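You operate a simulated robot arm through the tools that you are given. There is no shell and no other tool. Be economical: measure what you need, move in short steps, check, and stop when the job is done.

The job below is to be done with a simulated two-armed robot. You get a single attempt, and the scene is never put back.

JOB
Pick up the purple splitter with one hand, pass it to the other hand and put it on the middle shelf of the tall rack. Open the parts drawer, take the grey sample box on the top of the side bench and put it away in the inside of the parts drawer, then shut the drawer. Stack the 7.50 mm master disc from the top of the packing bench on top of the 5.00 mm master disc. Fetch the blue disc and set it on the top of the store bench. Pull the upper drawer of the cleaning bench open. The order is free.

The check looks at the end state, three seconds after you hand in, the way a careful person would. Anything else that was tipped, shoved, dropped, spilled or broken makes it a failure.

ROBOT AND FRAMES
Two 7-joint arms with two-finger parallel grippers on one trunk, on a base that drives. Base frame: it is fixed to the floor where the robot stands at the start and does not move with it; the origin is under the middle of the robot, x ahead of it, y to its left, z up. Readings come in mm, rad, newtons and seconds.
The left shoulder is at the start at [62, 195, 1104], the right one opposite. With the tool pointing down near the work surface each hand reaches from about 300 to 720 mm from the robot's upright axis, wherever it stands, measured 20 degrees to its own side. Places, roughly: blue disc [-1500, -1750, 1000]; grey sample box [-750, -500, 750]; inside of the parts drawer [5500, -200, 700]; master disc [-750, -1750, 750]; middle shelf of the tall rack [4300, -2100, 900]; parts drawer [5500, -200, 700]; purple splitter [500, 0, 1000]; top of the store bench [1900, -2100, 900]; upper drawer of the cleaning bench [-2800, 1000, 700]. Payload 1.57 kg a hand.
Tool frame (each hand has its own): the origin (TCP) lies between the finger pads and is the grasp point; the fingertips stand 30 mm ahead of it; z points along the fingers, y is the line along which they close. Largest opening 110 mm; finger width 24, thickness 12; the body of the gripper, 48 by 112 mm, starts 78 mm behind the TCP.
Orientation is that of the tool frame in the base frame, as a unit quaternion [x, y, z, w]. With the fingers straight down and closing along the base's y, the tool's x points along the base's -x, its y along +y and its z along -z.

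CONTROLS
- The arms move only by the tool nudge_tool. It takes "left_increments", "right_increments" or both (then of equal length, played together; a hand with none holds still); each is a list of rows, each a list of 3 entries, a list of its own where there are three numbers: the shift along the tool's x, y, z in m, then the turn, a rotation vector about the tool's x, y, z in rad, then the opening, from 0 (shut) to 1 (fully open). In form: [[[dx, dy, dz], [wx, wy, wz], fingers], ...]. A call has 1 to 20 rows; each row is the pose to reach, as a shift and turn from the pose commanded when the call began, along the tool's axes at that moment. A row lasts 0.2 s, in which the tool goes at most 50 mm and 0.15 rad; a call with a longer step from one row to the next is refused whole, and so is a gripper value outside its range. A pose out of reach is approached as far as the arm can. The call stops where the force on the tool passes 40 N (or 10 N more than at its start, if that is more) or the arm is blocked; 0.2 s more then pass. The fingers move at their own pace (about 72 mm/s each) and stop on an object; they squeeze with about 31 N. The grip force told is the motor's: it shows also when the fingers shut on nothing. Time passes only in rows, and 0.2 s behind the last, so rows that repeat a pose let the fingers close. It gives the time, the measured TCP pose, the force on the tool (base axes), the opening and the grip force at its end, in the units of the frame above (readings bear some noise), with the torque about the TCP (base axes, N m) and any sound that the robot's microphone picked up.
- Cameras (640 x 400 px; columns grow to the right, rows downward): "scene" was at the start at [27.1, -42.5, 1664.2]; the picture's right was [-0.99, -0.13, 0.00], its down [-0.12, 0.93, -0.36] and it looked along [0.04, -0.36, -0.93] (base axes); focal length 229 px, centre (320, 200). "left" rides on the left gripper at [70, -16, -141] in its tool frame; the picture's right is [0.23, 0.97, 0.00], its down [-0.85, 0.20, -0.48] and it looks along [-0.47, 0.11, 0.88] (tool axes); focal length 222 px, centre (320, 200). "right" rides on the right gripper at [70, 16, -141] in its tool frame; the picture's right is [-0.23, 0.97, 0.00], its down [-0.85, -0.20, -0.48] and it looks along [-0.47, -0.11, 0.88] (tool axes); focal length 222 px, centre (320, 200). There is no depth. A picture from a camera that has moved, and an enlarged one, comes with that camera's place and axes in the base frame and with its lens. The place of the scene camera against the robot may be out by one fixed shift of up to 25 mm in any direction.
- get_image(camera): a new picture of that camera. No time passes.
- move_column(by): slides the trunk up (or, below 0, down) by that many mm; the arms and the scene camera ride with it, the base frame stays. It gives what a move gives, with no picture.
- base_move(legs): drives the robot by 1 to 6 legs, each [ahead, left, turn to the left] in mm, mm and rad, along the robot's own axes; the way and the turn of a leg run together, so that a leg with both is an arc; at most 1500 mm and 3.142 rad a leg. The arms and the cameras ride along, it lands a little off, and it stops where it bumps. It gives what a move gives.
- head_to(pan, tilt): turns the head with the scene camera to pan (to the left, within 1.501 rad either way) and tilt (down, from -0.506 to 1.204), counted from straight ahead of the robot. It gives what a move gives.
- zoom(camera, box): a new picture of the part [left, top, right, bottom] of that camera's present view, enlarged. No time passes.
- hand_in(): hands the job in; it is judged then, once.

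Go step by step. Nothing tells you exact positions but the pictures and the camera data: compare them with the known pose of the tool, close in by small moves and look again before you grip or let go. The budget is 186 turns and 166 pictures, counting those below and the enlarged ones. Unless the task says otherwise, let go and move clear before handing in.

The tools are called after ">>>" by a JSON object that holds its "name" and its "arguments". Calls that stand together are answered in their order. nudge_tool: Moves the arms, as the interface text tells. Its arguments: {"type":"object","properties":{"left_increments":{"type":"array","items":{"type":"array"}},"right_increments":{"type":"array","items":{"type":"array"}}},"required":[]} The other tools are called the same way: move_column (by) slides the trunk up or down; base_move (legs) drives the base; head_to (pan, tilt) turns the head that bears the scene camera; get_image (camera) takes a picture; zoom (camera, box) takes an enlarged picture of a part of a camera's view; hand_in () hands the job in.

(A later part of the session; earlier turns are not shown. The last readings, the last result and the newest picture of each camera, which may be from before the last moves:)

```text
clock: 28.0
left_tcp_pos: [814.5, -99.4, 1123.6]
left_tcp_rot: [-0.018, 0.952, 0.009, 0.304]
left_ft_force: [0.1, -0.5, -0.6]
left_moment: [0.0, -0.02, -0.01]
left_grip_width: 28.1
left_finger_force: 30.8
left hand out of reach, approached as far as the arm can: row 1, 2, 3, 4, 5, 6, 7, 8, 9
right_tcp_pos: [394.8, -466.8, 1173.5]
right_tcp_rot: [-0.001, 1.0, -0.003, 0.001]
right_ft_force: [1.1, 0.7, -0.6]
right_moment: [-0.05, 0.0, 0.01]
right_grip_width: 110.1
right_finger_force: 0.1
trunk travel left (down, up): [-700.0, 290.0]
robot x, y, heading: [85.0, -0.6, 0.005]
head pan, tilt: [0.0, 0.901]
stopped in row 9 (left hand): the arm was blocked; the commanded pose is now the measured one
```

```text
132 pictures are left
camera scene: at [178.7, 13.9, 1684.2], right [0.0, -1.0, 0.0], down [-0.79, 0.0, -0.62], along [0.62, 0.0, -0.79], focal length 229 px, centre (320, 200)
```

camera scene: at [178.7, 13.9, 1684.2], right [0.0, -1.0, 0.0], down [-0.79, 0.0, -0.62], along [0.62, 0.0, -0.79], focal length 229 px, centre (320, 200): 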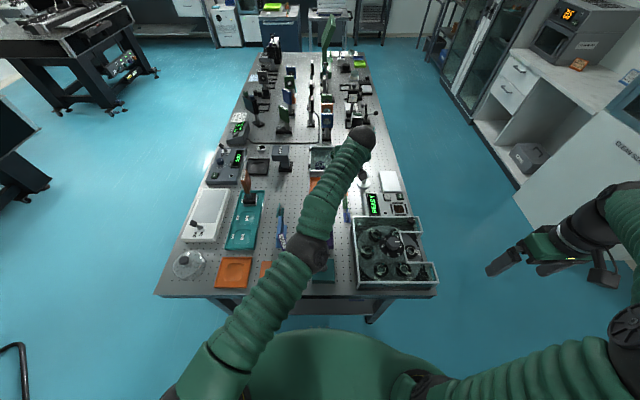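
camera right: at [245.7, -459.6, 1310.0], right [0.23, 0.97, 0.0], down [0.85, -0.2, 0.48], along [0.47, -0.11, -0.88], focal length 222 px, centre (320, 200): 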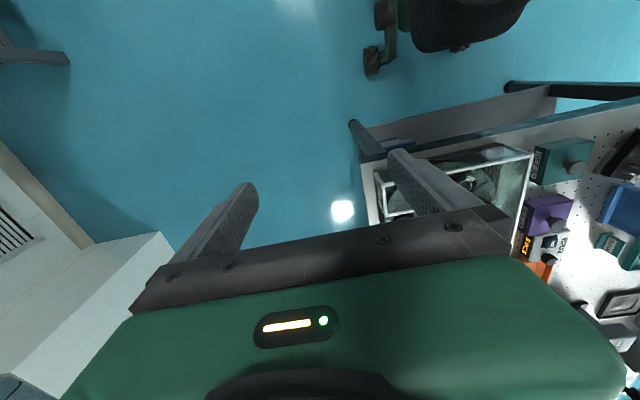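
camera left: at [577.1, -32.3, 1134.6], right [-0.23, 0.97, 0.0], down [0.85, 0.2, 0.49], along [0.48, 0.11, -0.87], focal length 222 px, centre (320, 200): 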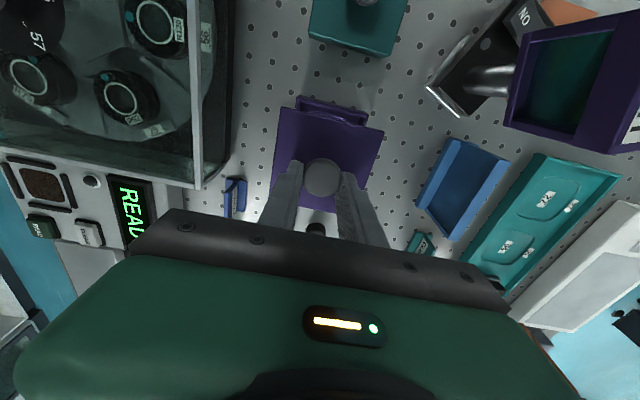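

The elbow is singular; I need free space to wiggle it. I'll back off 180 mm and turn right so the hand is over open floor (everything stays above 1.07 m).

>>> {"name": "base_move", "arguments": {"legs": [[-180, 0, 0], [0, 0, -0.8]]}}

>>> {"name": "get_image", "arguments": {"camera": "scene"}}

```text
clock: 31.6
left_tcp_pos: [341.0, -593.8, 1125.5]
left_tcp_rot: [0.353, 0.884, -0.11, 0.285]
left_ft_force: [-0.1, 0.2, -1.2]
left_moment: [-0.03, 0.0, -0.02]
left_grip_width: 28.0
left_finger_force: 31.2
right_tcp_pos: [-214.3, -551.4, 1171.5]
right_tcp_rot: [0.387, 0.922, -0.003, 0.001]
right_ft_force: [1.0, 0.3, -0.6]
right_moment: [0.02, 0.0, -0.02]
right_grip_width: 110.1
right_finger_force: 0.1
trunk travel left (down, up): [-700.0, 290.0]
robot x, y, heading: [-97.3, 1.3, -0.791]
head pan, tilt: [0.0, 0.901]
```

```text
131 pictures are left
camera scene: at [-37.2, -64.6, 1683.9], right [-0.71, -0.7, 0.0], down [-0.55, 0.56, -0.62], along [0.43, -0.44, -0.79], focal length 229 px, centre (320, 200)
```

scene: 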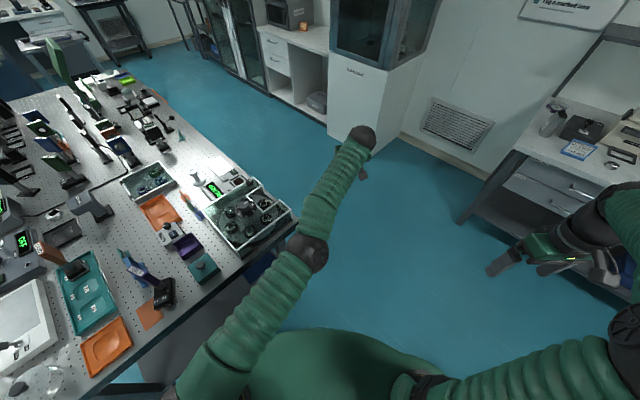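

Open floor is under the hand now. I'll move it straight down about 270 mm, then inward, to coax the elbow into bending.

>>> {"name": "nudge_tool", "arguments": {"left_increments": [[[0.026, 0, 0.036], [0, 0, 0], 0], [[0.052, 0, 0.072], [0, 0, 0], 0], [[0.078, 0, 0.108], [0, 0, 0], 0], [[0.104, 0, 0.144], [0, 0, 0], 0], [[0.13, 0, 0.18], [0, 0, 0], 0], [[0.156, 0, 0.216], [0, 0, 0], 0], [[0.19, 0, 0.2], [0, 0, 0], 0], [[0.22, 0, 0.18], [0, 0, 0], 0], [[0.25, 0, 0.16], [0, 0, 0], 0], [[0.28, 0, 0.14], [0, 0, 0], 0], [[0.28, 0, 0.14], [0, 0, 0], 0]]}}

>>> {"name": "get_image", "arguments": {"camera": "scene"}}

```text
clock: 33.5
left_tcp_pos: [416.1, -460.8, 845.2]
left_tcp_rot: [0.252, 0.92, -0.073, 0.292]
left_ft_force: [0.3, 0.2, -0.7]
left_moment: [-0.01, 0.01, 0.0]
left_grip_width: 28.0
left_finger_force: 31.1
left hand out of reach, approached as far as the arm can: row 1, 2, 3, 4, 5, 6
right_tcp_pos: [-211.4, -545.5, 1177.6]
right_tcp_rot: [0.387, 0.922, -0.005, 0.002]
right_ft_force: [-0.4, -0.5, 0.4]
right_moment: [-0.02, 0.05, -0.01]
right_grip_width: 110.0
right_finger_force: 0.1
trunk travel left (down, up): [-700.0, 290.0]
robot x, y, heading: [-101.3, -0.2, -0.792]
head pan, tilt: [0.0, 0.901]
stopped in row 9 (left hand): the arm was blocked; the commanded pose is now the measured one
```

```text
130 pictures are left
camera scene: at [-34.1, -61.2, 1686.9], right [-0.71, -0.7, 0.0], down [-0.55, 0.56, -0.62], along [0.43, -0.44, -0.78], focal length 229 px, centre (320, 200)
```

scene: 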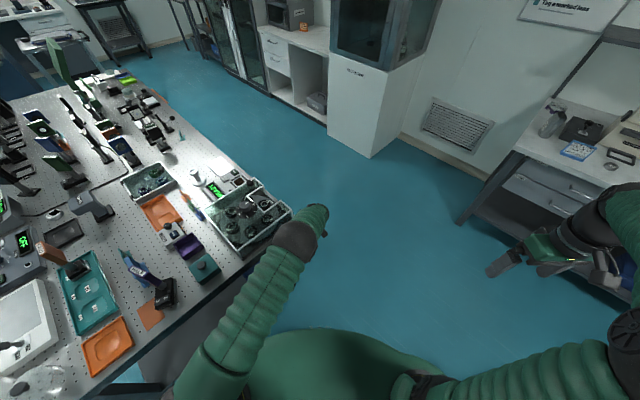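

The elbow has bent and motion converges again, but something blocked; I'll check whether the arm touches the bench.

>>> {"name": "get_image", "arguments": {"camera": "left"}}

>>> {"name": "zoom", "arguments": {"camera": "scene", "box": [160, 140, 360, 280]}}

```text
129 pictures are left
camera left: at [288.5, -406.8, 920.2], right [0.33, 0.94, -0.12], down [0.46, -0.05, 0.89], along [0.82, -0.35, -0.45], focal length 222 px, centre (320, 200)
```

left: 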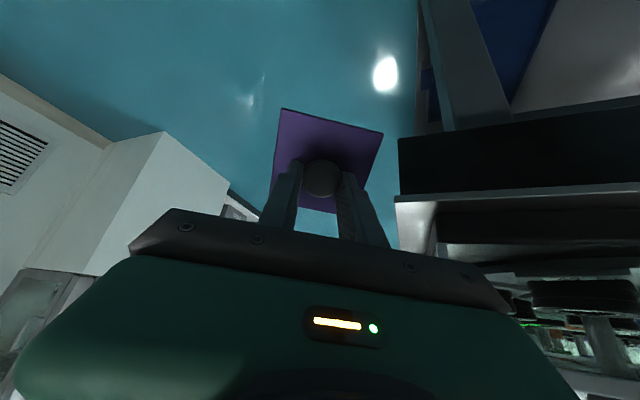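

```text
2.86 times, centred on (260, 210) of scene
camera zoom: at [-34.1, -61.2, 1686.9], right [-0.71, -0.7, 0.0], down [-0.55, 0.56, -0.62], along [0.43, -0.44, -0.78], focal length 655 px, centre (491, 171)
```

zoom: 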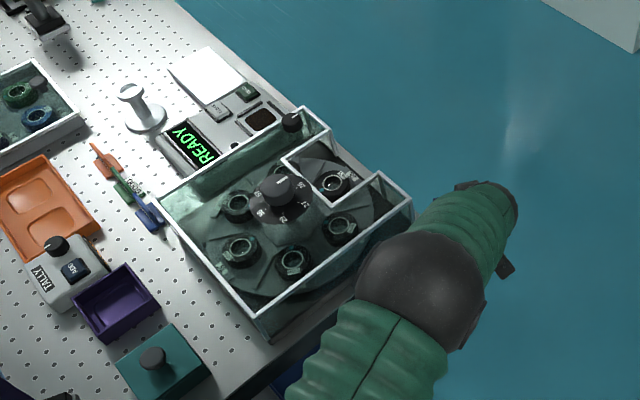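

The elbow is beside the bench corner. I'll strafe right 150 mm, away from the bench, before going on.

>>> {"name": "base_move", "arguments": {"legs": [[0, -150, 0]]}}

>>> {"name": "get_image", "arguments": {"camera": "scene"}}

```text
clock: 34.9
left_tcp_pos: [316.5, -561.2, 844.8]
left_tcp_rot: [0.248, 0.921, -0.077, 0.29]
left_ft_force: [0.7, 0.1, -0.5]
left_moment: [-0.05, 0.05, -0.05]
left_grip_width: 28.1
left_finger_force: 31.2
right_tcp_pos: [-310.4, -642.9, 1179.5]
right_tcp_rot: [0.387, 0.922, -0.01, -0.002]
right_ft_force: [0.4, 0.7, 0.8]
right_moment: [-0.03, 0.08, 0.0]
right_grip_width: 110.1
right_finger_force: 0.0
trunk travel left (down, up): [-700.0, 290.0]
robot x, y, heading: [-205.7, -101.2, -0.791]
head pan, tilt: [0.0, 0.901]
```

```text
127 pictures are left
camera scene: at [-126.4, -151.9, 1684.6], right [-0.71, -0.7, 0.01], down [-0.56, 0.55, -0.62], along [0.43, -0.45, -0.79], focal length 229 px, centre (320, 200)
```

scene: 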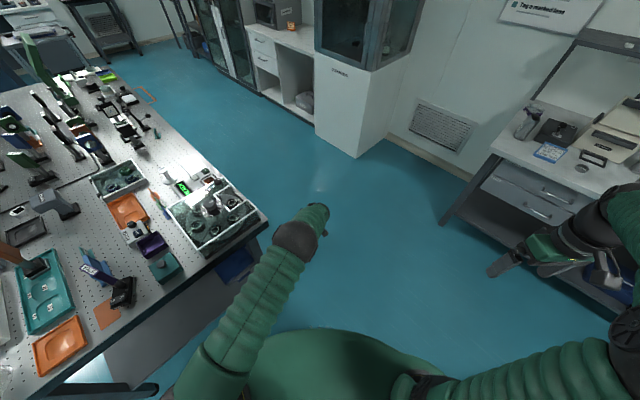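

Clear now. I'll bring the left hand inward and level again with the fingers straight down, in a comfortable pose.

>>> {"name": "nudge_tool", "arguments": {"left_increments": [[[0.013, 0.016, -0.036], [0.012, 0.09, 0.04], 0], [[0.026, 0.032, -0.072], [0.024, 0.18, 0.08], 0], [[0.039, 0.048, -0.108], [0.036, 0.27, 0.12], 0], [[0.052, 0.064, -0.144], [0.048, 0.36, 0.16], 0], [[0.065, 0.08, -0.18], [0.06, 0.45, 0.2], 0], [[0.08, 0.098, -0.218], [0.07, 0.53, 0.23], 0], [[0.093, 0.114, -0.254], [0.08, 0.6, 0.26], 0], [[0.093, 0.114, -0.254], [0.08, 0.6, 0.26], 0]]}}

>>> {"name": "get_image", "arguments": {"camera": "scene"}}

```text
clock: 36.7
left_tcp_pos: [170.6, -362.6, 1000.4]
left_tcp_rot: [0.387, 0.922, 0.008, 0.007]
left_ft_force: [0.2, -0.8, -0.4]
left_moment: [0.01, -0.02, 0.03]
left_grip_width: 28.3
left_finger_force: 31.1
right_tcp_pos: [-323.5, -655.0, 1172.5]
right_tcp_rot: [0.386, 0.922, -0.003, 0.002]
right_ft_force: [0.0, 0.0, -0.4]
right_moment: [0.01, -0.03, 0.02]
right_grip_width: 109.9
right_finger_force: 0.2
trunk travel left (down, up): [-700.0, 290.0]
robot x, y, heading: [-205.7, -107.0, -0.798]
head pan, tilt: [0.0, 0.901]
```

```text
126 pictures are left
camera scene: at [-144.0, -169.0, 1683.9], right [-0.71, -0.7, 0.0], down [-0.55, 0.56, -0.62], along [0.43, -0.44, -0.79], focal length 229 px, centre (320, 200)
```

scene: 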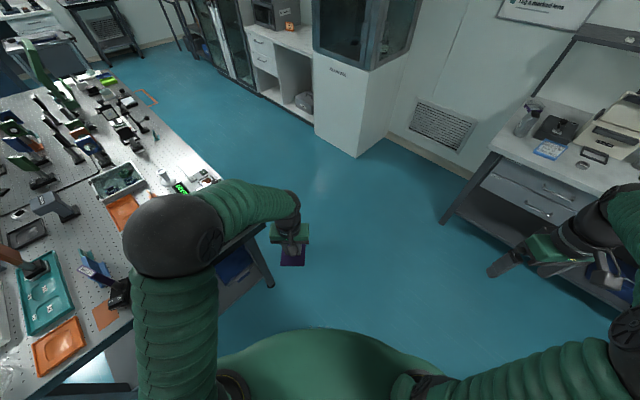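

The elbow is healthy again. I'll raise the hand a bit, face the bench again and drive to x≈150, so the box is well inside reach.

>>> {"name": "nudge_tool", "arguments": {"left_increments": [[[0.0, 0, -0.03], [0, 0, 0], 0], [[0.0, 0, -0.06], [0, 0, 0], 0]]}}

>>> {"name": "base_move", "arguments": {"legs": [[0, 0, 0.798], [330, 0, 0]]}}

>>> {"name": "get_image", "arguments": {"camera": "scene"}}

>>> {"name": "get_image", "arguments": {"camera": "left"}}

```text
clock: 37.3
left_tcp_pos: [172.6, -357.1, 1060.9]
left_tcp_rot: [0.387, 0.922, 0.005, 0.007]
left_ft_force: [0.7, -0.4, -0.9]
left_moment: [0.0, 0.03, -0.02]
left_grip_width: 28.3
left_finger_force: 31.0
right_tcp_pos: [-318.5, -647.1, 1175.9]
right_tcp_rot: [0.386, 0.922, -0.006, 0.002]
right_ft_force: [-0.2, 0.2, 0.2]
right_moment: [0.0, -0.01, 0.01]
right_grip_width: 110.2
right_finger_force: 0.0
trunk travel left (down, up): [-700.0, 290.0]
robot x, y, heading: [-203.4, -105.7, -0.794]
head pan, tilt: [0.0, 0.901]
```

```text
clock: 41.5
left_tcp_pos: [565.3, -13.0, 1060.5]
left_tcp_rot: [-0.003, 1.0, 0.01, 0.005]
left_ft_force: [-0.5, 0.3, -0.6]
left_moment: [-0.01, -0.03, 0.0]
left_grip_width: 28.1
left_finger_force: 31.0
right_tcp_pos: [432.1, -568.2, 1174.1]
right_tcp_rot: [-0.004, 1.0, -0.002, 0.004]
right_ft_force: [0.6, 0.0, 0.4]
right_moment: [0.01, -0.01, -0.04]
right_grip_width: 109.8
right_finger_force: 0.1
trunk travel left (down, up): [-700.0, 290.0]
robot x, y, heading: [121.2, -100.3, 0.006]
head pan, tilt: [0.0, 0.901]
```

```text
125 pictures are left
camera scene: at [215.3, -87.3, 1684.3], right [0.01, -1.0, 0.0], down [-0.78, 0.0, -0.62], along [0.62, 0.0, -0.78], focal length 229 px, centre (320, 200)
```

scene: 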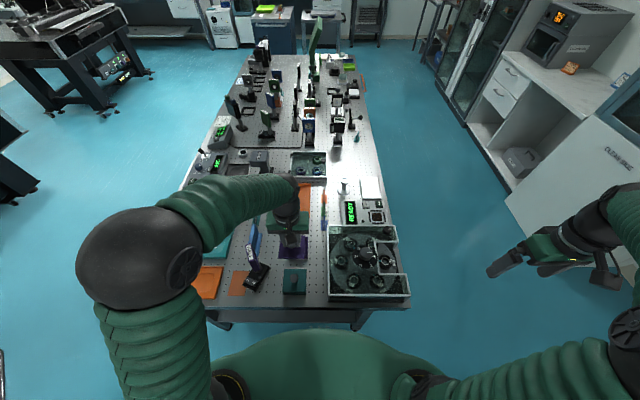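

```text
124 pictures are left
camera left: at [495.8, -32.4, 1200.8], right [-0.23, 0.97, 0.02], down [0.85, 0.2, 0.49], along [0.47, 0.13, -0.87], focal length 222 px, centre (320, 200)
```

left: 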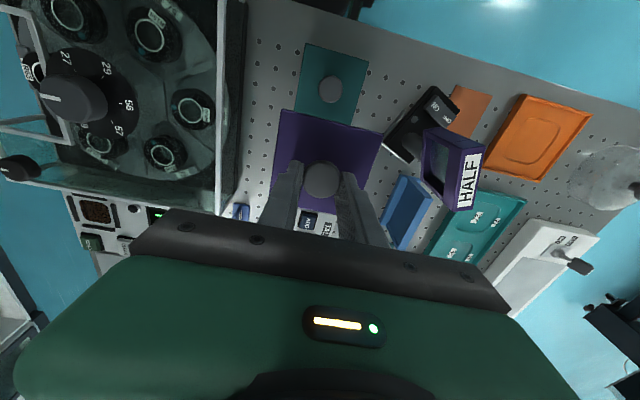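

Good posture. I'll move over the tray, level the roll, and look.

>>> {"name": "nudge_tool", "arguments": {"left_increments": [[[-0.04, 0.0, 0.02], [0.01, 0, 0.003], 0], [[-0.081, 0.001, 0.04], [0.02, 0, 0.006], 0], [[-0.081, 0.001, 0.08], [0.02, 0, 0.006], 0], [[-0.081, 0.001, 0.11], [0.02, 0, 0.006], 0]]}}

>>> {"name": "zoom", "arguments": {"camera": "left", "box": [240, 70, 400, 220]}}

>>> {"name": "zoom", "arguments": {"camera": "scene", "box": [240, 200, 340, 310]}}

```text
clock: 42.5
left_tcp_pos: [651.1, -9.9, 949.6]
left_tcp_rot: [-0.001, 1.0, -0.001, 0.005]
left_ft_force: [-0.1, -0.5, 0.0]
left_moment: [-0.02, -0.03, 0.02]
left_grip_width: 28.5
left_finger_force: 30.6
right_tcp_pos: [435.5, -567.0, 1172.9]
right_tcp_rot: [-0.003, 1.0, -0.003, 0.003]
right_ft_force: [-1.0, -0.7, 0.2]
right_moment: [0.01, 0.0, 0.02]
right_grip_width: 110.0
right_finger_force: 0.0
trunk travel left (down, up): [-700.0, 290.0]
robot x, y, heading: [123.0, -103.5, 0.01]
head pan, tilt: [0.0, 0.901]
```

```text
2.67 times, centred on (320, 145) of left
camera zoom: at [580.7, -25.7, 1089.8], right [-0.23, 0.97, 0.0], down [0.85, 0.2, 0.49], along [0.47, 0.11, -0.87], focal length 592 px, centre (320, 347)
```

zoom: 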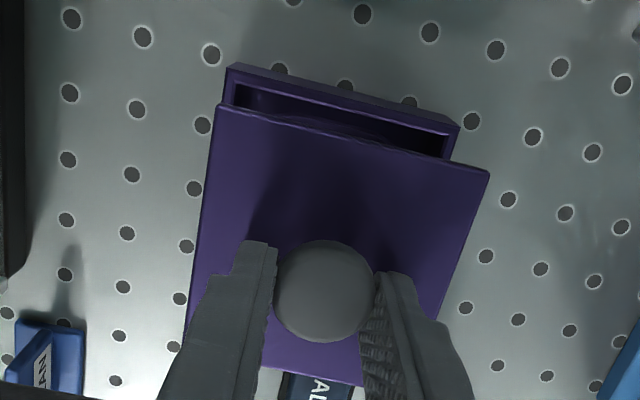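

```text
3.64 times, centred on (290, 255) of scene
camera zoom: at [220.0, -88.1, 1684.0], right [0.01, -1.0, 0.0], down [-0.79, 0.0, -0.62], along [0.62, 0.0, -0.79], focal length 834 px, centre (429, 0)
```

zoom: 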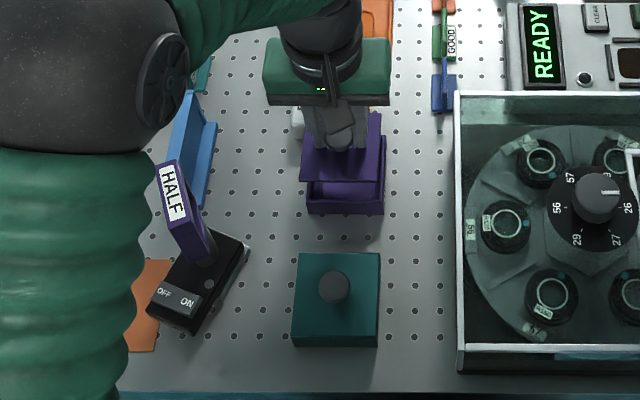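

Lid edge vs tray edge: the lid must shift about -6 mm in x and -3 mm in y. I'll apply it and lower to just above, then check.

>>> {"name": "nudge_tool", "arguments": {"left_increments": [[[0.006, -0.003, 0.0], [0, 0, 0], 0], [[0.006, -0.003, 0.015], [0, 0, 0], 0], [[0.006, -0.003, 0.024], [0, 0, 0], 0]]}}

>>> {"name": "zoom", "arguments": {"camera": "left", "box": [240, 90, 400, 220]}}

>>> {"name": "zoom", "arguments": {"camera": "scene", "box": [260, 210, 320, 270]}}

```text
clock: 43.3
left_tcp_pos: [644.3, -12.5, 925.6]
left_tcp_rot: [-0.001, 1.0, -0.001, 0.004]
left_ft_force: [-0.1, -0.3, -0.1]
left_moment: [-0.02, -0.03, 0.0]
left_grip_width: 28.4
left_finger_force: 30.9
right_tcp_pos: [434.5, -567.7, 1173.5]
right_tcp_rot: [-0.004, 1.0, -0.002, 0.004]
right_ft_force: [0.4, -0.1, 0.0]
right_moment: [0.02, 0.01, -0.02]
right_grip_width: 110.0
right_finger_force: 0.0
trunk travel left (down, up): [-700.0, 290.0]
robot x, y, heading: [120.8, -105.8, 0.012]
head pan, tilt: [0.0, 0.901]
```

```text
3.08 times, centred on (320, 155) of left
camera zoom: at [574.0, -28.9, 1066.4], right [-0.23, 0.97, 0.0], down [0.85, 0.2, 0.49], along [0.47, 0.11, -0.87], focal length 684 px, centre (320, 338)
```

zoom: 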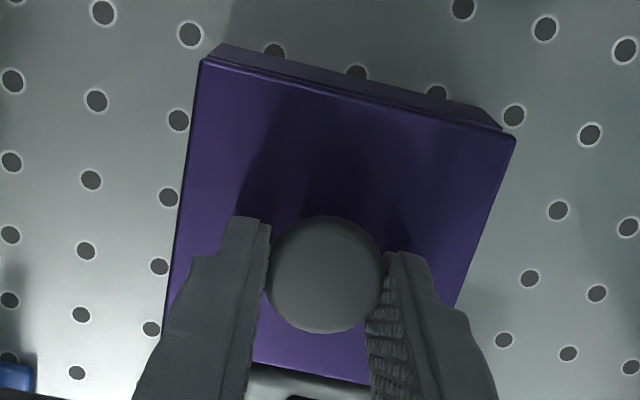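

```text
6.67 times, centred on (290, 240) of scene
camera zoom: at [219.9, -88.0, 1683.9], right [0.01, -1.0, 0.0], down [-0.79, 0.0, -0.62], along [0.62, 0.0, -0.79], focal length 1528 px, centre (520, -67)
```

zoom: 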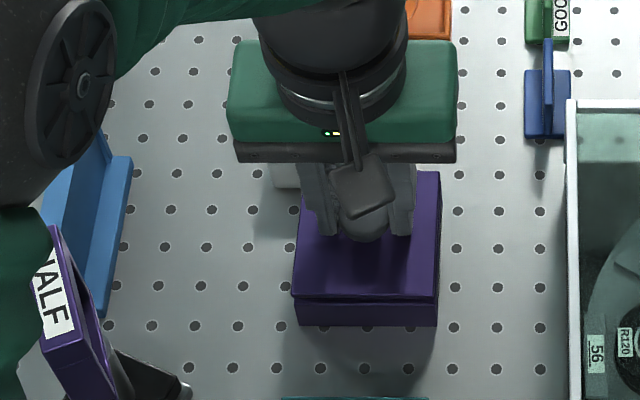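

The lid sits visually aligned on the tray. I'll press it down gently until it seats.

>>> {"name": "nudge_tool", "arguments": {"left_increments": [[[0, 0, 0.003], [0, 0, 0], 0], [[0, 0, 0.006], [0, 0, 0], 0], [[0, 0, 0.008], [0, 0, 0], 0], [[0, 0, 0.01], [0, 0, 0], 0], [[0, 0, 0.012], [0, 0, 0], 0]]}}

>>> {"name": "zoom", "arguments": {"camera": "left", "box": [240, 90, 400, 220]}}

>>> {"name": "zoom", "arguments": {"camera": "scene", "box": [260, 210, 320, 270]}}

```text
clock: 44.5
left_tcp_pos: [644.2, -12.9, 916.9]
left_tcp_rot: [0.0, 1.0, -0.001, 0.008]
left_ft_force: [1.3, 2.0, 18.3]
left_moment: [0.0, -0.33, 0.02]
left_grip_width: 28.4
left_finger_force: 30.6
right_tcp_pos: [433.0, -567.3, 1174.5]
right_tcp_rot: [-0.004, 1.0, -0.003, 0.005]
right_ft_force: [-0.6, 0.5, -0.4]
right_moment: [-0.01, 0.01, -0.02]
right_grip_width: 110.2
right_finger_force: 0.0
trunk travel left (down, up): [-700.0, 290.0]
robot x, y, heading: [122.0, -100.5, 0.004]
head pan, tilt: [0.0, 0.901]
heard: snap
```

```text
3.08 times, centred on (320, 155) of left
camera zoom: at [573.5, -28.9, 1057.2], right [-0.23, 0.97, -0.01], down [0.85, 0.2, 0.49], along [0.48, 0.11, -0.87], focal length 684 px, centre (320, 338)
```

zoom: 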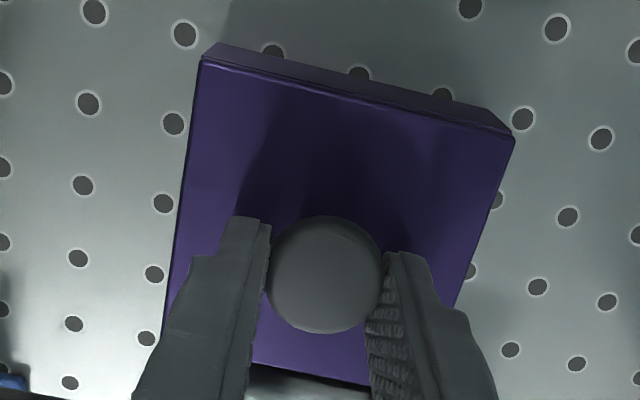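

```text
6.67 times, centred on (290, 240) of scene
camera zoom: at [216.1, -87.7, 1684.6], right [0.01, -1.0, 0.0], down [-0.78, 0.0, -0.62], along [0.62, 0.0, -0.78], focal length 1528 px, centre (520, -67)
```

zoom: 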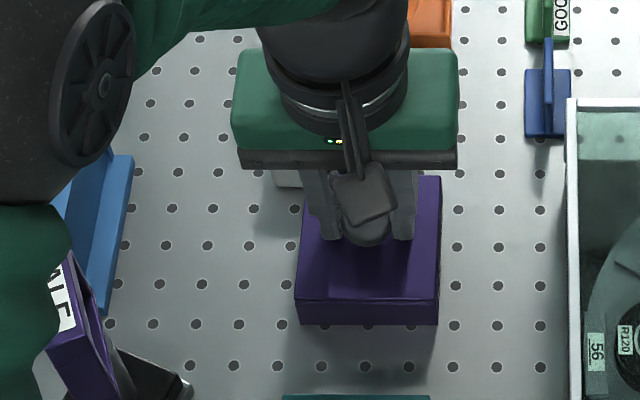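

It snapped shut, back as it was. I'll release gently and rise; then inspect the real splitter ("HALF").

>>> {"name": "nudge_tool", "arguments": {"left_increments": [[[0, 0, -0.001], [0, 0, 0], 0.45], [[0, 0, -0.001], [0, 0, 0], 0.45], [[0, 0, -0.001], [0, 0, 0], 0.45], [[0, 0, -0.04], [0, 0, 0], 0.45], [[0, 0, -0.08], [0, 0, 0], 0.45], [[0, 0, -0.12], [0, 0, 0], 0.45], [[0.04, 0, -0.15], [0, 0, 0], 0.45], [[0.08, 0, -0.18], [0, 0, 0], 0.45], [[0.12, 0, -0.2], [0, 0, 0], 0.45]]}}

>>> {"name": "get_image", "arguments": {"camera": "left"}}

>>> {"name": "zoom", "arguments": {"camera": "right", "box": [440, 40, 640, 240]}}

```text
clock: 46.5
left_tcp_pos: [520.3, -16.0, 1114.7]
left_tcp_rot: [-0.001, 1.0, -0.002, 0.005]
left_ft_force: [0.1, -0.4, 0.3]
left_moment: [0.02, 0.01, 0.0]
left_grip_width: 49.5
left_finger_force: 0.1
right_tcp_pos: [433.5, -568.2, 1174.7]
right_tcp_rot: [-0.004, 1.0, -0.003, 0.004]
right_ft_force: [-0.2, -0.2, 0.4]
right_moment: [-0.01, -0.06, -0.01]
right_grip_width: 109.9
right_finger_force: 0.1
trunk travel left (down, up): [-700.0, 290.0]
robot x, y, heading: [123.0, -102.0, 0.01]
head pan, tilt: [0.0, 0.901]
```

```text
117 pictures are left
camera left: at [449.7, -31.2, 1255.1], right [-0.23, 0.97, 0.0], down [0.85, 0.2, 0.49], along [0.47, 0.11, -0.87], focal length 222 px, centre (320, 200)
```

left: 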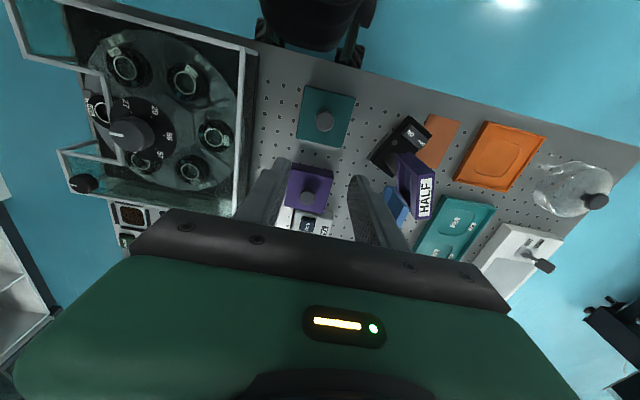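

```text
2.00 times, centred on (540, 140) of right
camera zoom: at [361.9, -550.9, 1315.0], right [0.22, 0.98, 0.0], down [0.85, -0.19, 0.49], along [0.47, -0.11, -0.87], focal length 444 px, centre (-120, 320)
```

zoom: 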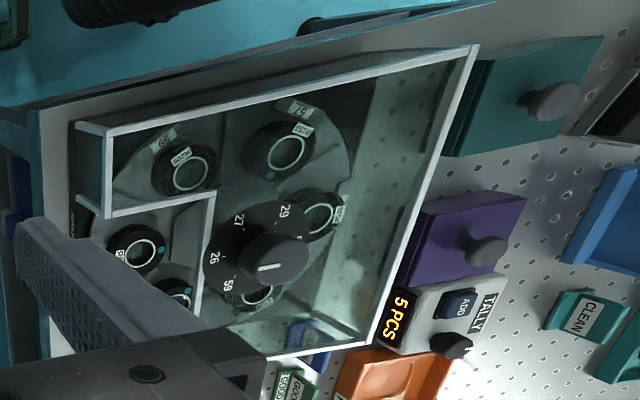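

The lid is back on the REF box. Now I'll shift the left hand so its camera looks right onto the HALF splitter and its base.

>>> {"name": "nudge_tool", "arguments": {"left_increments": [[[0.01, 0.045, 0.0], [0, 0, 0], 1], [[0.02, 0.09, 0], [0, 0, 0], 1], [[0.02, 0.13, 0.0], [0, 0, 0], 1]]}}

>>> {"name": "zoom", "arguments": {"camera": "left", "box": [220, 60, 440, 220]}}

>>> {"name": "zoom", "arguments": {"camera": "right", "box": [520, 0, 640, 120]}}

>>> {"name": "zoom", "arguments": {"camera": "scene", "box": [180, 180, 340, 310]}}

```text
clock: 47.3
left_tcp_pos: [503.9, 119.6, 1113.0]
left_tcp_rot: [-0.001, 1.0, -0.002, 0.004]
left_ft_force: [-0.3, -1.1, 0.0]
left_moment: [-0.02, 0.0, -0.02]
left_grip_width: 109.9
left_finger_force: 0.0
right_tcp_pos: [435.1, -565.8, 1174.9]
right_tcp_rot: [-0.003, 1.0, -0.004, 0.004]
right_ft_force: [0.3, 1.1, -1.0]
right_moment: [0.02, 0.02, 0.03]
right_grip_width: 109.9
right_finger_force: 0.0
trunk travel left (down, up): [-700.0, 290.0]
robot x, y, heading: [124.7, -105.2, 0.001]
head pan, tilt: [0.0, 0.901]
```

```text
2.50 times, centred on (330, 140) of left
camera zoom: at [433.7, 104.2, 1253.0], right [-0.23, 0.97, -0.01], down [0.85, 0.2, 0.48], along [0.47, 0.11, -0.87], focal length 555 px, centre (295, 350)
```

zoom: 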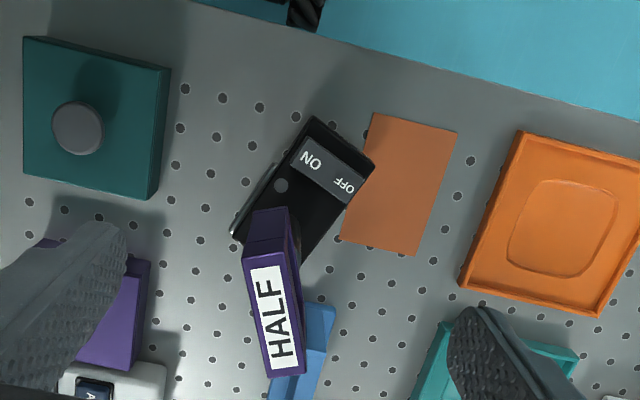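

```text
3.33 times, centred on (580, 60) of right
camera zoom: at [364.7, -548.7, 1315.1], right [0.22, 0.98, -0.01], down [0.85, -0.19, 0.49], along [0.47, -0.11, -0.87], focal length 740 px, centre (-547, 667)
```

zoom: 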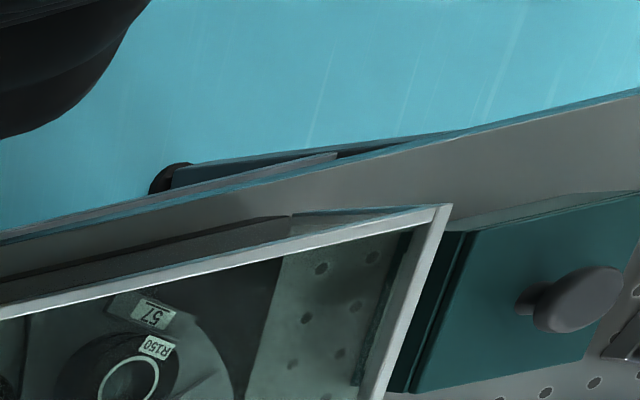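

```text
3.08 times, centred on (260, 245) of scene
camera zoom: at [219.1, -84.4, 1684.0], right [0.01, -1.0, 0.0], down [-0.79, -0.01, -0.62], along [0.62, 0.0, -0.79], focal length 705 px, centre (505, 62)
```

zoom: 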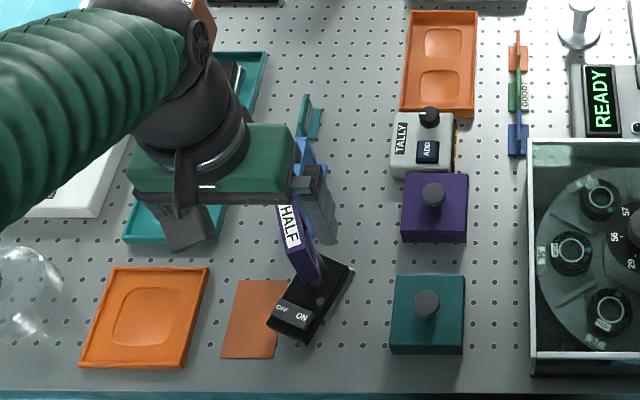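

The HALF splitter sits on a black base with an ON/OFF rocker, presumably a magnetic foot. I'll zoom closely on the rocker and the stem.

>>> {"name": "zoom", "arguments": {"camera": "left", "box": [290, 90, 380, 180]}}

>>> {"name": "zoom", "arguments": {"camera": "scene", "box": [230, 220, 290, 300]}}

```text
4.44 times, centred on (335, 135) of left
camera zoom: at [433.7, 104.2, 1253.0], right [-0.23, 0.97, -0.01], down [0.85, 0.2, 0.48], along [0.47, 0.11, -0.87], focal length 987 px, centre (253, 489)
```

zoom: 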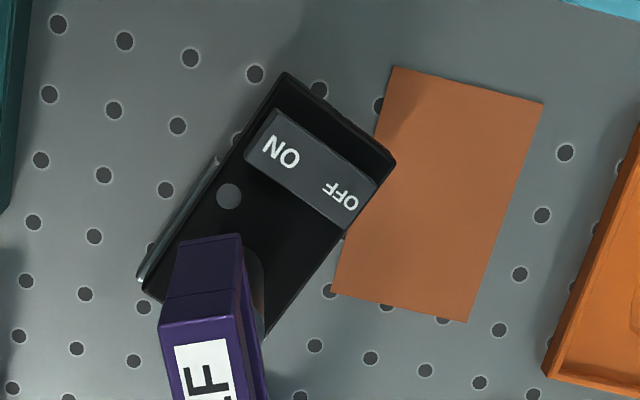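

```text
5.00 times, centred on (260, 260) of scene
camera zoom: at [219.1, -84.4, 1684.0], right [0.01, -1.0, 0.0], down [-0.79, -0.01, -0.62], along [0.62, 0.0, -0.79], focal length 1146 px, centre (620, -100)
```

zoom: 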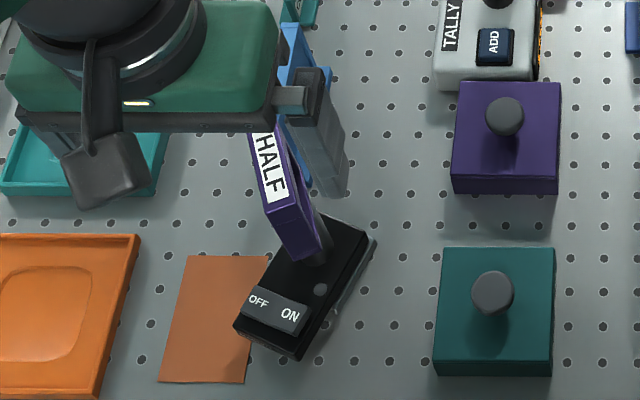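

I triangulated the splitter frame: top from (516,109) to (574,132), z 946–1018, thickness 20 mm, standing on a post over the base; the OFF end of the rocker is near (505,153,885). I'll use the right finger of the opened left hand, offset away from the frame, to press OFF.

>>> {"name": "nudge_tool", "arguments": {"left_increments": [[[0.0, 0.045, 0.0], [0, 0, 0], 1], [[0, 0.094, 0], [0, 0, 0], 1], [[0, 0.094, 0.04], [0, 0, 0], 1], [[0, 0.094, 0.08], [0, 0, 0], 1], [[0, 0.094, 0.12], [0, 0, 0], 1], [[0, 0.094, 0.16], [0, 0, 0], 1]]}}

>>> {"name": "zoom", "arguments": {"camera": "left", "box": [140, 60, 380, 220]}}

>>> {"name": "zoom", "arguments": {"camera": "scene", "box": [190, 200, 290, 300]}}

```text
clock: 48.7
left_tcp_pos: [505.5, 212.8, 949.7]
left_tcp_rot: [0.0, 1.0, -0.002, 0.004]
left_ft_force: [0.0, 0.5, 0.2]
left_moment: [-0.02, -0.01, -0.03]
left_grip_width: 110.2
left_finger_force: 0.0
right_tcp_pos: [435.6, -565.0, 1173.4]
right_tcp_rot: [-0.004, 1.0, -0.004, 0.004]
right_ft_force: [-0.4, -0.2, -0.2]
right_moment: [-0.05, 0.06, 0.01]
right_grip_width: 110.1
right_finger_force: 0.0
trunk travel left (down, up): [-700.0, 290.0]
robot x, y, heading: [125.9, -103.7, 0.005]
head pan, tilt: [0.0, 0.901]
```

```text
2.50 times, centred on (260, 140) of left
camera zoom: at [435.5, 197.6, 1090.5], right [-0.23, 0.97, 0.0], down [0.85, 0.2, 0.48], along [0.47, 0.11, -0.87], focal length 555 px, centre (470, 350)
```

zoom: 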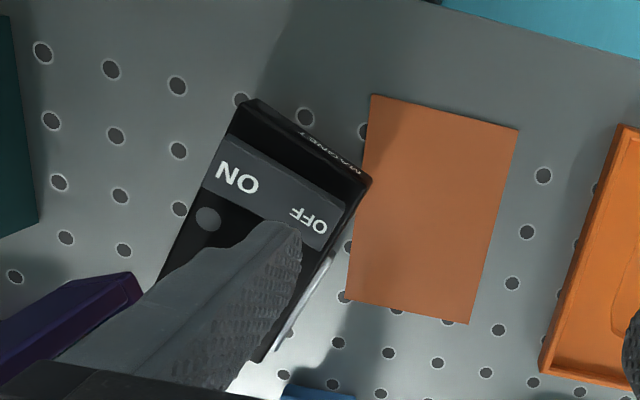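

```text
4.00 times, centred on (240, 250) of scene
camera zoom: at [220.8, -84.7, 1683.9], right [0.01, -1.0, 0.0], down [-0.79, -0.01, -0.62], along [0.62, 0.0, -0.79], focal length 917 px, centre (640, 0)
```

zoom: 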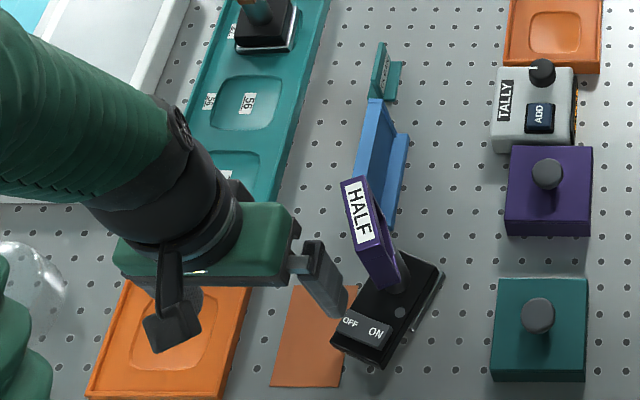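

The base is labelled "MAGNET" and the finger is right above OFF. I'll press down in small steps and listen for a click.

>>> {"name": "nudge_tool", "arguments": {"left_increments": [[[0, 0, 0.015], [0, 0, 0], 1], [[0, 0, 0.025], [0, 0, 0], 1], [[0, 0, 0.031], [0, 0, 0], 1], [[0, 0, 0.035], [0, 0, 0], 1], [[0, 0, 0.038], [0, 0, 0], 1], [[0, 0, 0.041], [0, 0, 0], 1], [[0, 0, 0.044], [0, 0, 0], 1], [[0, 0, 0.047], [0, 0, 0], 1], [[0, 0, 0.05], [0, 0, 0], 1]]}}

>>> {"name": "zoom", "arguments": {"camera": "scene", "box": [190, 200, 290, 300]}}

```text
clock: 50.2
left_tcp_pos: [499.5, 212.7, 914.4]
left_tcp_rot: [-0.001, 1.0, -0.001, 0.007]
left_ft_force: [-9.6, 3.2, 30.9]
left_moment: [-2.2, -0.06, -0.61]
left_grip_width: 107.0
left_finger_force: 0.0
right_tcp_pos: [431.2, -567.8, 1175.7]
right_tcp_rot: [-0.004, 1.0, -0.002, 0.005]
right_ft_force: [0.5, 0.2, -0.5]
right_moment: [-0.02, 0.01, 0.0]
right_grip_width: 110.1
right_finger_force: 0.0
trunk travel left (down, up): [-700.0, 290.0]
robot x, y, heading: [124.9, -99.4, 0.007]
head pan, tilt: [0.0, 0.901]
stopped in row 7 (left hand): the force on the tool passed its limit at 42 N (the readings are from after the stop); the commanded pose is now the measured one
```

```text
4.00 times, centred on (240, 250) of scene
camera zoom: at [211.7, -86.8, 1684.6], right [0.01, -1.0, 0.0], down [-0.78, 0.0, -0.62], along [0.62, 0.0, -0.78], focal length 917 px, centre (640, 0)
```

zoom: 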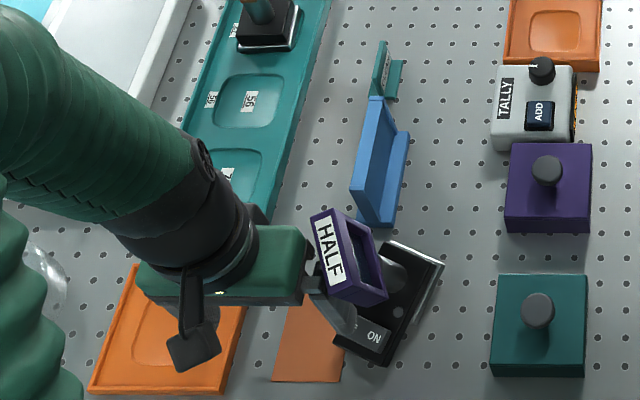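

Pressing tipped the whole base up, so the magnet does not hold (it's OFF or the rocker is stiff). I'll raise very slowly so it settles back.

>>> {"name": "nudge_tool", "arguments": {"left_increments": [[[0, 0, -0.002], [0, 0, 0], 1], [[0, 0, -0.004], [0, 0, 0], 1], [[0, 0, -0.006], [0, 0, 0], 1], [[0, 0, -0.008], [0, 0, 0], 1], [[0, 0, -0.01], [0, 0, 0], 1], [[0, 0, -0.012], [0, 0, 0], 1], [[0, 0, -0.014], [0, 0, 0], 1], [[0, 0, -0.016], [0, 0, 0], 1]]}}

>>> {"name": "zoom", "arguments": {"camera": "scene", "box": [190, 200, 290, 300]}}

>>> {"name": "zoom", "arguments": {"camera": "left", "box": [140, 60, 380, 220]}}

```text
clock: 52.0
left_tcp_pos: [501.5, 212.6, 928.3]
left_tcp_rot: [-0.001, 1.0, -0.001, 0.004]
left_ft_force: [-0.6, -0.4, -0.6]
left_moment: [0.0, -0.03, 0.0]
left_grip_width: 109.8
left_finger_force: 0.1
right_tcp_pos: [434.7, -568.0, 1173.9]
right_tcp_rot: [-0.004, 1.0, -0.003, 0.003]
right_ft_force: [0.0, 0.2, -0.8]
right_moment: [-0.01, 0.01, 0.0]
right_grip_width: 109.8
right_finger_force: 0.0
trunk travel left (down, up): [-700.0, 290.0]
robot x, y, heading: [122.0, -101.4, 0.01]
head pan, tilt: [0.0, 0.901]
```

```text
4.00 times, centred on (240, 250) of scene
camera zoom: at [218.1, -86.4, 1684.1], right [0.01, -1.0, 0.0], down [-0.78, 0.0, -0.62], along [0.62, 0.0, -0.78], focal length 917 px, centre (640, 0)
```

zoom: 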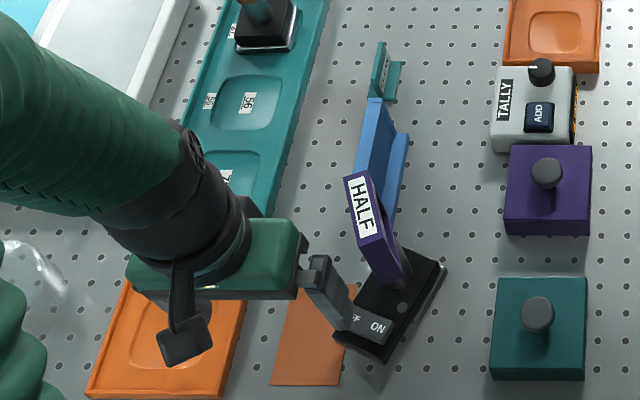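

```text
2.50 times, centred on (260, 140) of left
camera zoom: at [431.9, 196.8, 1068.9], right [-0.23, 0.97, 0.0], down [0.85, 0.2, 0.48], along [0.47, 0.11, -0.87], focal length 555 px, centre (470, 350)
```

zoom: 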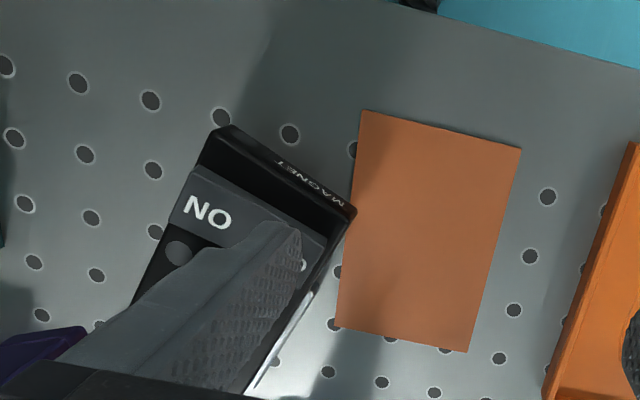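

It settled back upright, so the magnet isn't holding and I can simply lift it. I'll go up and over the frame, turning the hand to match its ~22° angle.

>>> {"name": "nudge_tool", "arguments": {"left_increments": [[[0, 0, -0.045], [0, 0, 0], 1], [[0, 0, -0.09], [0, 0, 0], 1], [[0, 0, -0.135], [0, 0, 0], 1], [[-0.01, -0.02, -0.17], [0, 0, -0.1], 1], [[-0.025, -0.055, -0.17], [0, 0, -0.24], 1], [[-0.043, -0.093, -0.17], [0, 0, -0.377], 1]]}}

>>> {"name": "zoom", "arguments": {"camera": "left", "box": [200, 60, 440, 220]}}

>>> {"name": "zoom", "arguments": {"camera": "scene", "box": [200, 190, 320, 300]}}

```text
clock: 53.4
left_tcp_pos: [546.7, 119.6, 1098.8]
left_tcp_rot: [-0.189, 0.982, 0.0, 0.004]
left_ft_force: [-0.5, 0.5, 0.2]
left_moment: [0.05, 0.02, 0.02]
left_grip_width: 110.1
left_finger_force: 0.0
right_tcp_pos: [436.3, -568.3, 1172.1]
right_tcp_rot: [-0.005, 1.0, -0.003, 0.003]
right_ft_force: [0.3, 0.2, 0.6]
right_moment: [0.02, 0.02, -0.01]
right_grip_width: 110.1
right_finger_force: 0.0
trunk travel left (down, up): [-700.0, 290.0]
robot x, y, heading: [123.5, -103.6, 0.01]
head pan, tilt: [0.0, 0.901]
```

```text
2.50 times, centred on (320, 140) of left
camera zoom: at [487.4, 77.8, 1239.2], right [-0.57, 0.82, 0.0], down [0.72, 0.5, 0.48], along [0.4, 0.27, -0.88], focal length 555 px, centre (320, 350)
```

zoom: 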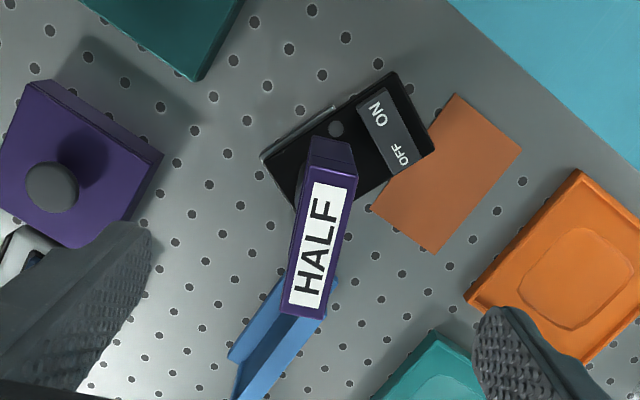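

```text
3.64 times, centred on (260, 245) of scene
camera zoom: at [220.0, -89.0, 1683.9], right [0.01, -1.0, 0.0], down [-0.79, 0.0, -0.62], along [0.62, 0.01, -0.79], focal length 834 px, centre (538, 36)
```

zoom: 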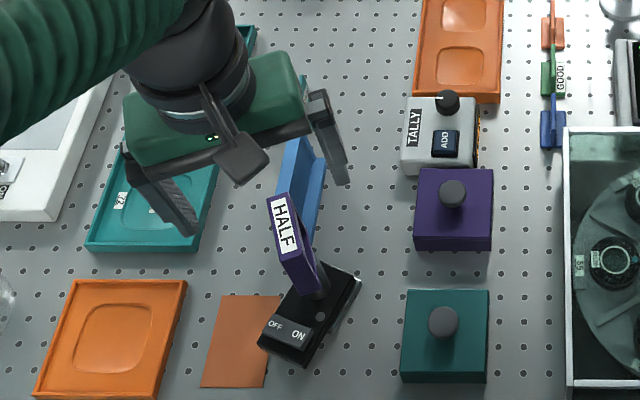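

Alignment is good: frame centre (548,117), yaw matches. I'll descend so the pads cover the upper part of the frame and check.

>>> {"name": "nudge_tool", "arguments": {"left_increments": [[[0, -0.002, 0.04], [0, 0, 0], 1], [[0, -0.002, 0.075], [0, 0, 0], 1], [[0, -0.002, 0.099], [0, 0, 0], 1]]}}

>>> {"name": "zoom", "arguments": {"camera": "left", "box": [200, 60, 440, 220]}}

>>> {"name": "zoom", "arguments": {"camera": "scene", "box": [200, 190, 320, 300]}}

```text
clock: 54.2
left_tcp_pos: [548.1, 116.5, 998.9]
left_tcp_rot: [-0.189, 0.982, -0.001, 0.003]
left_ft_force: [-0.2, -0.6, -0.2]
left_moment: [-0.02, -0.01, 0.02]
left_grip_width: 110.1
left_finger_force: 0.1
right_tcp_pos: [434.9, -567.8, 1174.2]
right_tcp_rot: [-0.004, 1.0, -0.002, 0.004]
right_ft_force: [-0.3, 0.4, -0.1]
right_moment: [-0.03, 0.0, 0.02]
right_grip_width: 109.9
right_finger_force: 0.1
trunk travel left (down, up): [-700.0, 290.0]
robot x, y, heading: [123.8, -100.3, 0.008]
head pan, tilt: [0.0, 0.901]
```

```text
2.50 times, centred on (320, 140) of left
camera zoom: at [489.5, 77.2, 1140.3], right [-0.57, 0.82, -0.01], down [0.72, 0.5, 0.48], along [0.4, 0.27, -0.88], focal length 555 px, centre (320, 350)
```

zoom: 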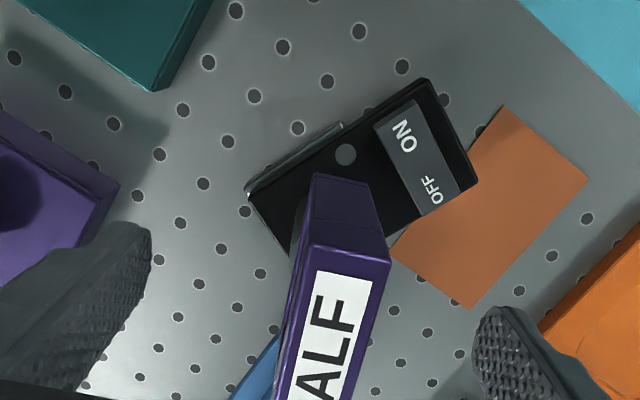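

```text
3.64 times, centred on (260, 245) of scene
camera zoom: at [218.5, -87.2, 1684.1], right [0.01, -1.0, 0.0], down [-0.78, 0.0, -0.62], along [0.62, 0.0, -0.78], focal length 834 px, centre (538, 36)
```

zoom: 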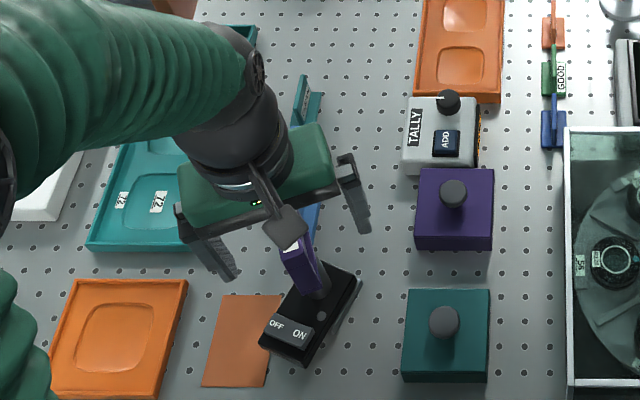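

The frame is centred between the fingers. I'll close and lift just a few millimetres to test whether it comes freely.

>>> {"name": "nudge_tool", "arguments": {"left_increments": [[[0, 0, 0], [0, 0, 0], 0.3], [[0, 0, 0], [0, 0, 0], 0], [[0, 0, 0], [0, 0, 0], 0], [[0, 0, 0], [0, 0, 0], 0], [[0, 0, -0.003], [0, 0, 0], 0], [[0, 0, -0.006], [0, 0, 0], 0], [[0, 0, -0.01], [0, 0, 0], 0]]}}

>>> {"name": "zoom", "arguments": {"camera": "scene", "box": [200, 190, 320, 300]}}

>>> {"name": "zoom", "arguments": {"camera": "left", "box": [200, 60, 440, 220]}}

```text
clock: 55.8
left_tcp_pos: [547.5, 118.1, 1009.7]
left_tcp_rot: [-0.188, 0.982, -0.001, 0.004]
left_ft_force: [0.0, -0.7, -4.4]
left_moment: [-0.01, 0.0, 0.03]
left_grip_width: 19.9
left_finger_force: 31.5
right_tcp_pos: [435.1, -567.1, 1173.8]
right_tcp_rot: [-0.002, 1.0, -0.003, 0.004]
right_ft_force: [0.4, 0.2, -0.5]
right_moment: [0.03, -0.04, 0.01]
right_grip_width: 109.8
right_finger_force: 0.1
trunk travel left (down, up): [-700.0, 290.0]
robot x, y, heading: [125.1, -103.7, 0.007]
head pan, tilt: [0.0, 0.901]
```

```text
3.64 times, centred on (260, 245) of scene
camera zoom: at [219.0, -86.5, 1683.9], right [0.01, -1.0, 0.0], down [-0.78, 0.0, -0.62], along [0.62, 0.0, -0.79], focal length 834 px, centre (538, 36)
```

zoom: 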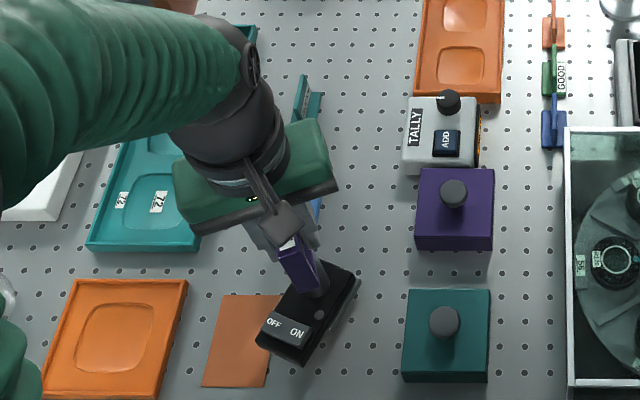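

```text
2.50 times, centred on (320, 140) of left
camera zoom: at [487.7, 77.7, 1150.1], right [-0.57, 0.82, -0.01], down [0.72, 0.5, 0.48], along [0.4, 0.27, -0.88], focal length 555 px, centre (320, 350)
```

zoom: 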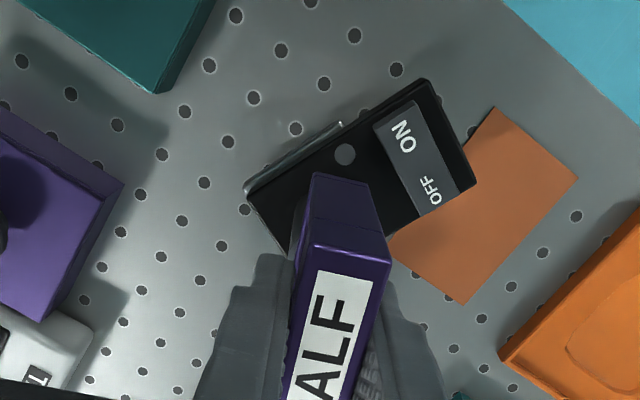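

The splitter lifts freely with its base (about 0.45 kg). I'll raise it and back away from the bench for the hand-over.

>>> {"name": "nudge_tool", "arguments": {"left_increments": [[[0, 0, -0.04], [0, 0, 0], 0], [[0, 0, -0.08], [0, 0, 0], 0], [[0, 0, -0.12], [0, 0, 0], 0]]}}

>>> {"name": "base_move", "arguments": {"legs": [[-330, 0, 0]]}}

>>> {"name": "head_to", "arguments": {"pan": 0, "tilt": 0.8}}

>>> {"name": "get_image", "arguments": {"camera": "scene"}}

```text
clock: 56.6
left_tcp_pos: [543.7, 118.0, 1129.1]
left_tcp_rot: [-0.188, 0.982, -0.001, 0.003]
left_ft_force: [-0.1, -0.2, -5.3]
left_moment: [-0.05, -0.04, -0.01]
left_grip_width: 20.1
left_finger_force: 31.0
right_tcp_pos: [435.3, -566.9, 1172.4]
right_tcp_rot: [-0.003, 1.0, -0.002, 0.004]
right_ft_force: [0.0, 0.2, 0.9]
right_moment: [-0.02, 0.0, 0.0]
right_grip_width: 110.1
right_finger_force: 0.1
trunk travel left (down, up): [-700.0, 290.0]
robot x, y, heading: [123.7, -101.7, 0.009]
head pan, tilt: [0.0, 0.901]
```

```text
clock: 58.8
left_tcp_pos: [213.9, 116.2, 1129.2]
left_tcp_rot: [-0.189, 0.982, 0.0, 0.003]
left_ft_force: [-0.1, 0.4, -4.8]
left_moment: [-0.02, -0.04, 0.01]
left_grip_width: 20.1
left_finger_force: 31.4
right_tcp_pos: [104.7, -569.5, 1172.7]
right_tcp_rot: [-0.004, 1.0, -0.001, 0.003]
right_ft_force: [-0.6, 0.2, -0.2]
right_moment: [0.0, 0.0, 0.0]
right_grip_width: 110.0
right_finger_force: 0.1
trunk travel left (down, up): [-700.0, 290.0]
robot x, y, heading: [-208.5, -106.2, 0.004]
head pan, tilt: [0.0, 0.901]
```

```text
clock: 59.5
left_tcp_pos: [212.7, 115.7, 1128.1]
left_tcp_rot: [-0.188, 0.982, -0.001, 0.005]
left_ft_force: [0.0, 0.7, -5.5]
left_moment: [0.0, -0.02, 0.0]
left_grip_width: 19.7
left_finger_force: 31.0
right_tcp_pos: [102.9, -568.5, 1174.9]
right_tcp_rot: [-0.004, 1.0, -0.003, 0.004]
right_ft_force: [0.5, 0.4, 0.1]
right_moment: [-0.02, -0.04, 0.0]
right_grip_width: 109.8
right_finger_force: 0.1
trunk travel left (down, up): [-700.0, 290.0]
robot x, y, heading: [-208.7, -102.1, 0.001]
head pan, tilt: [0.0, 0.799]
```

```text
99 pictures are left
camera scene: at [-106.2, -88.7, 1691.8], right [0.01, -1.0, 0.0], down [-0.72, 0.0, -0.69], along [0.69, 0.0, -0.72], focal length 229 px, centre (320, 200)
```

scene: 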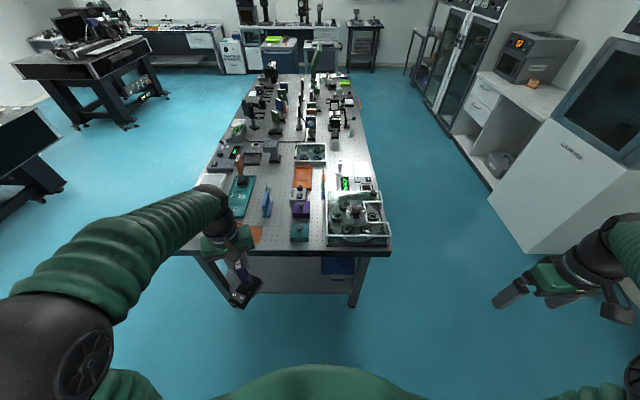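

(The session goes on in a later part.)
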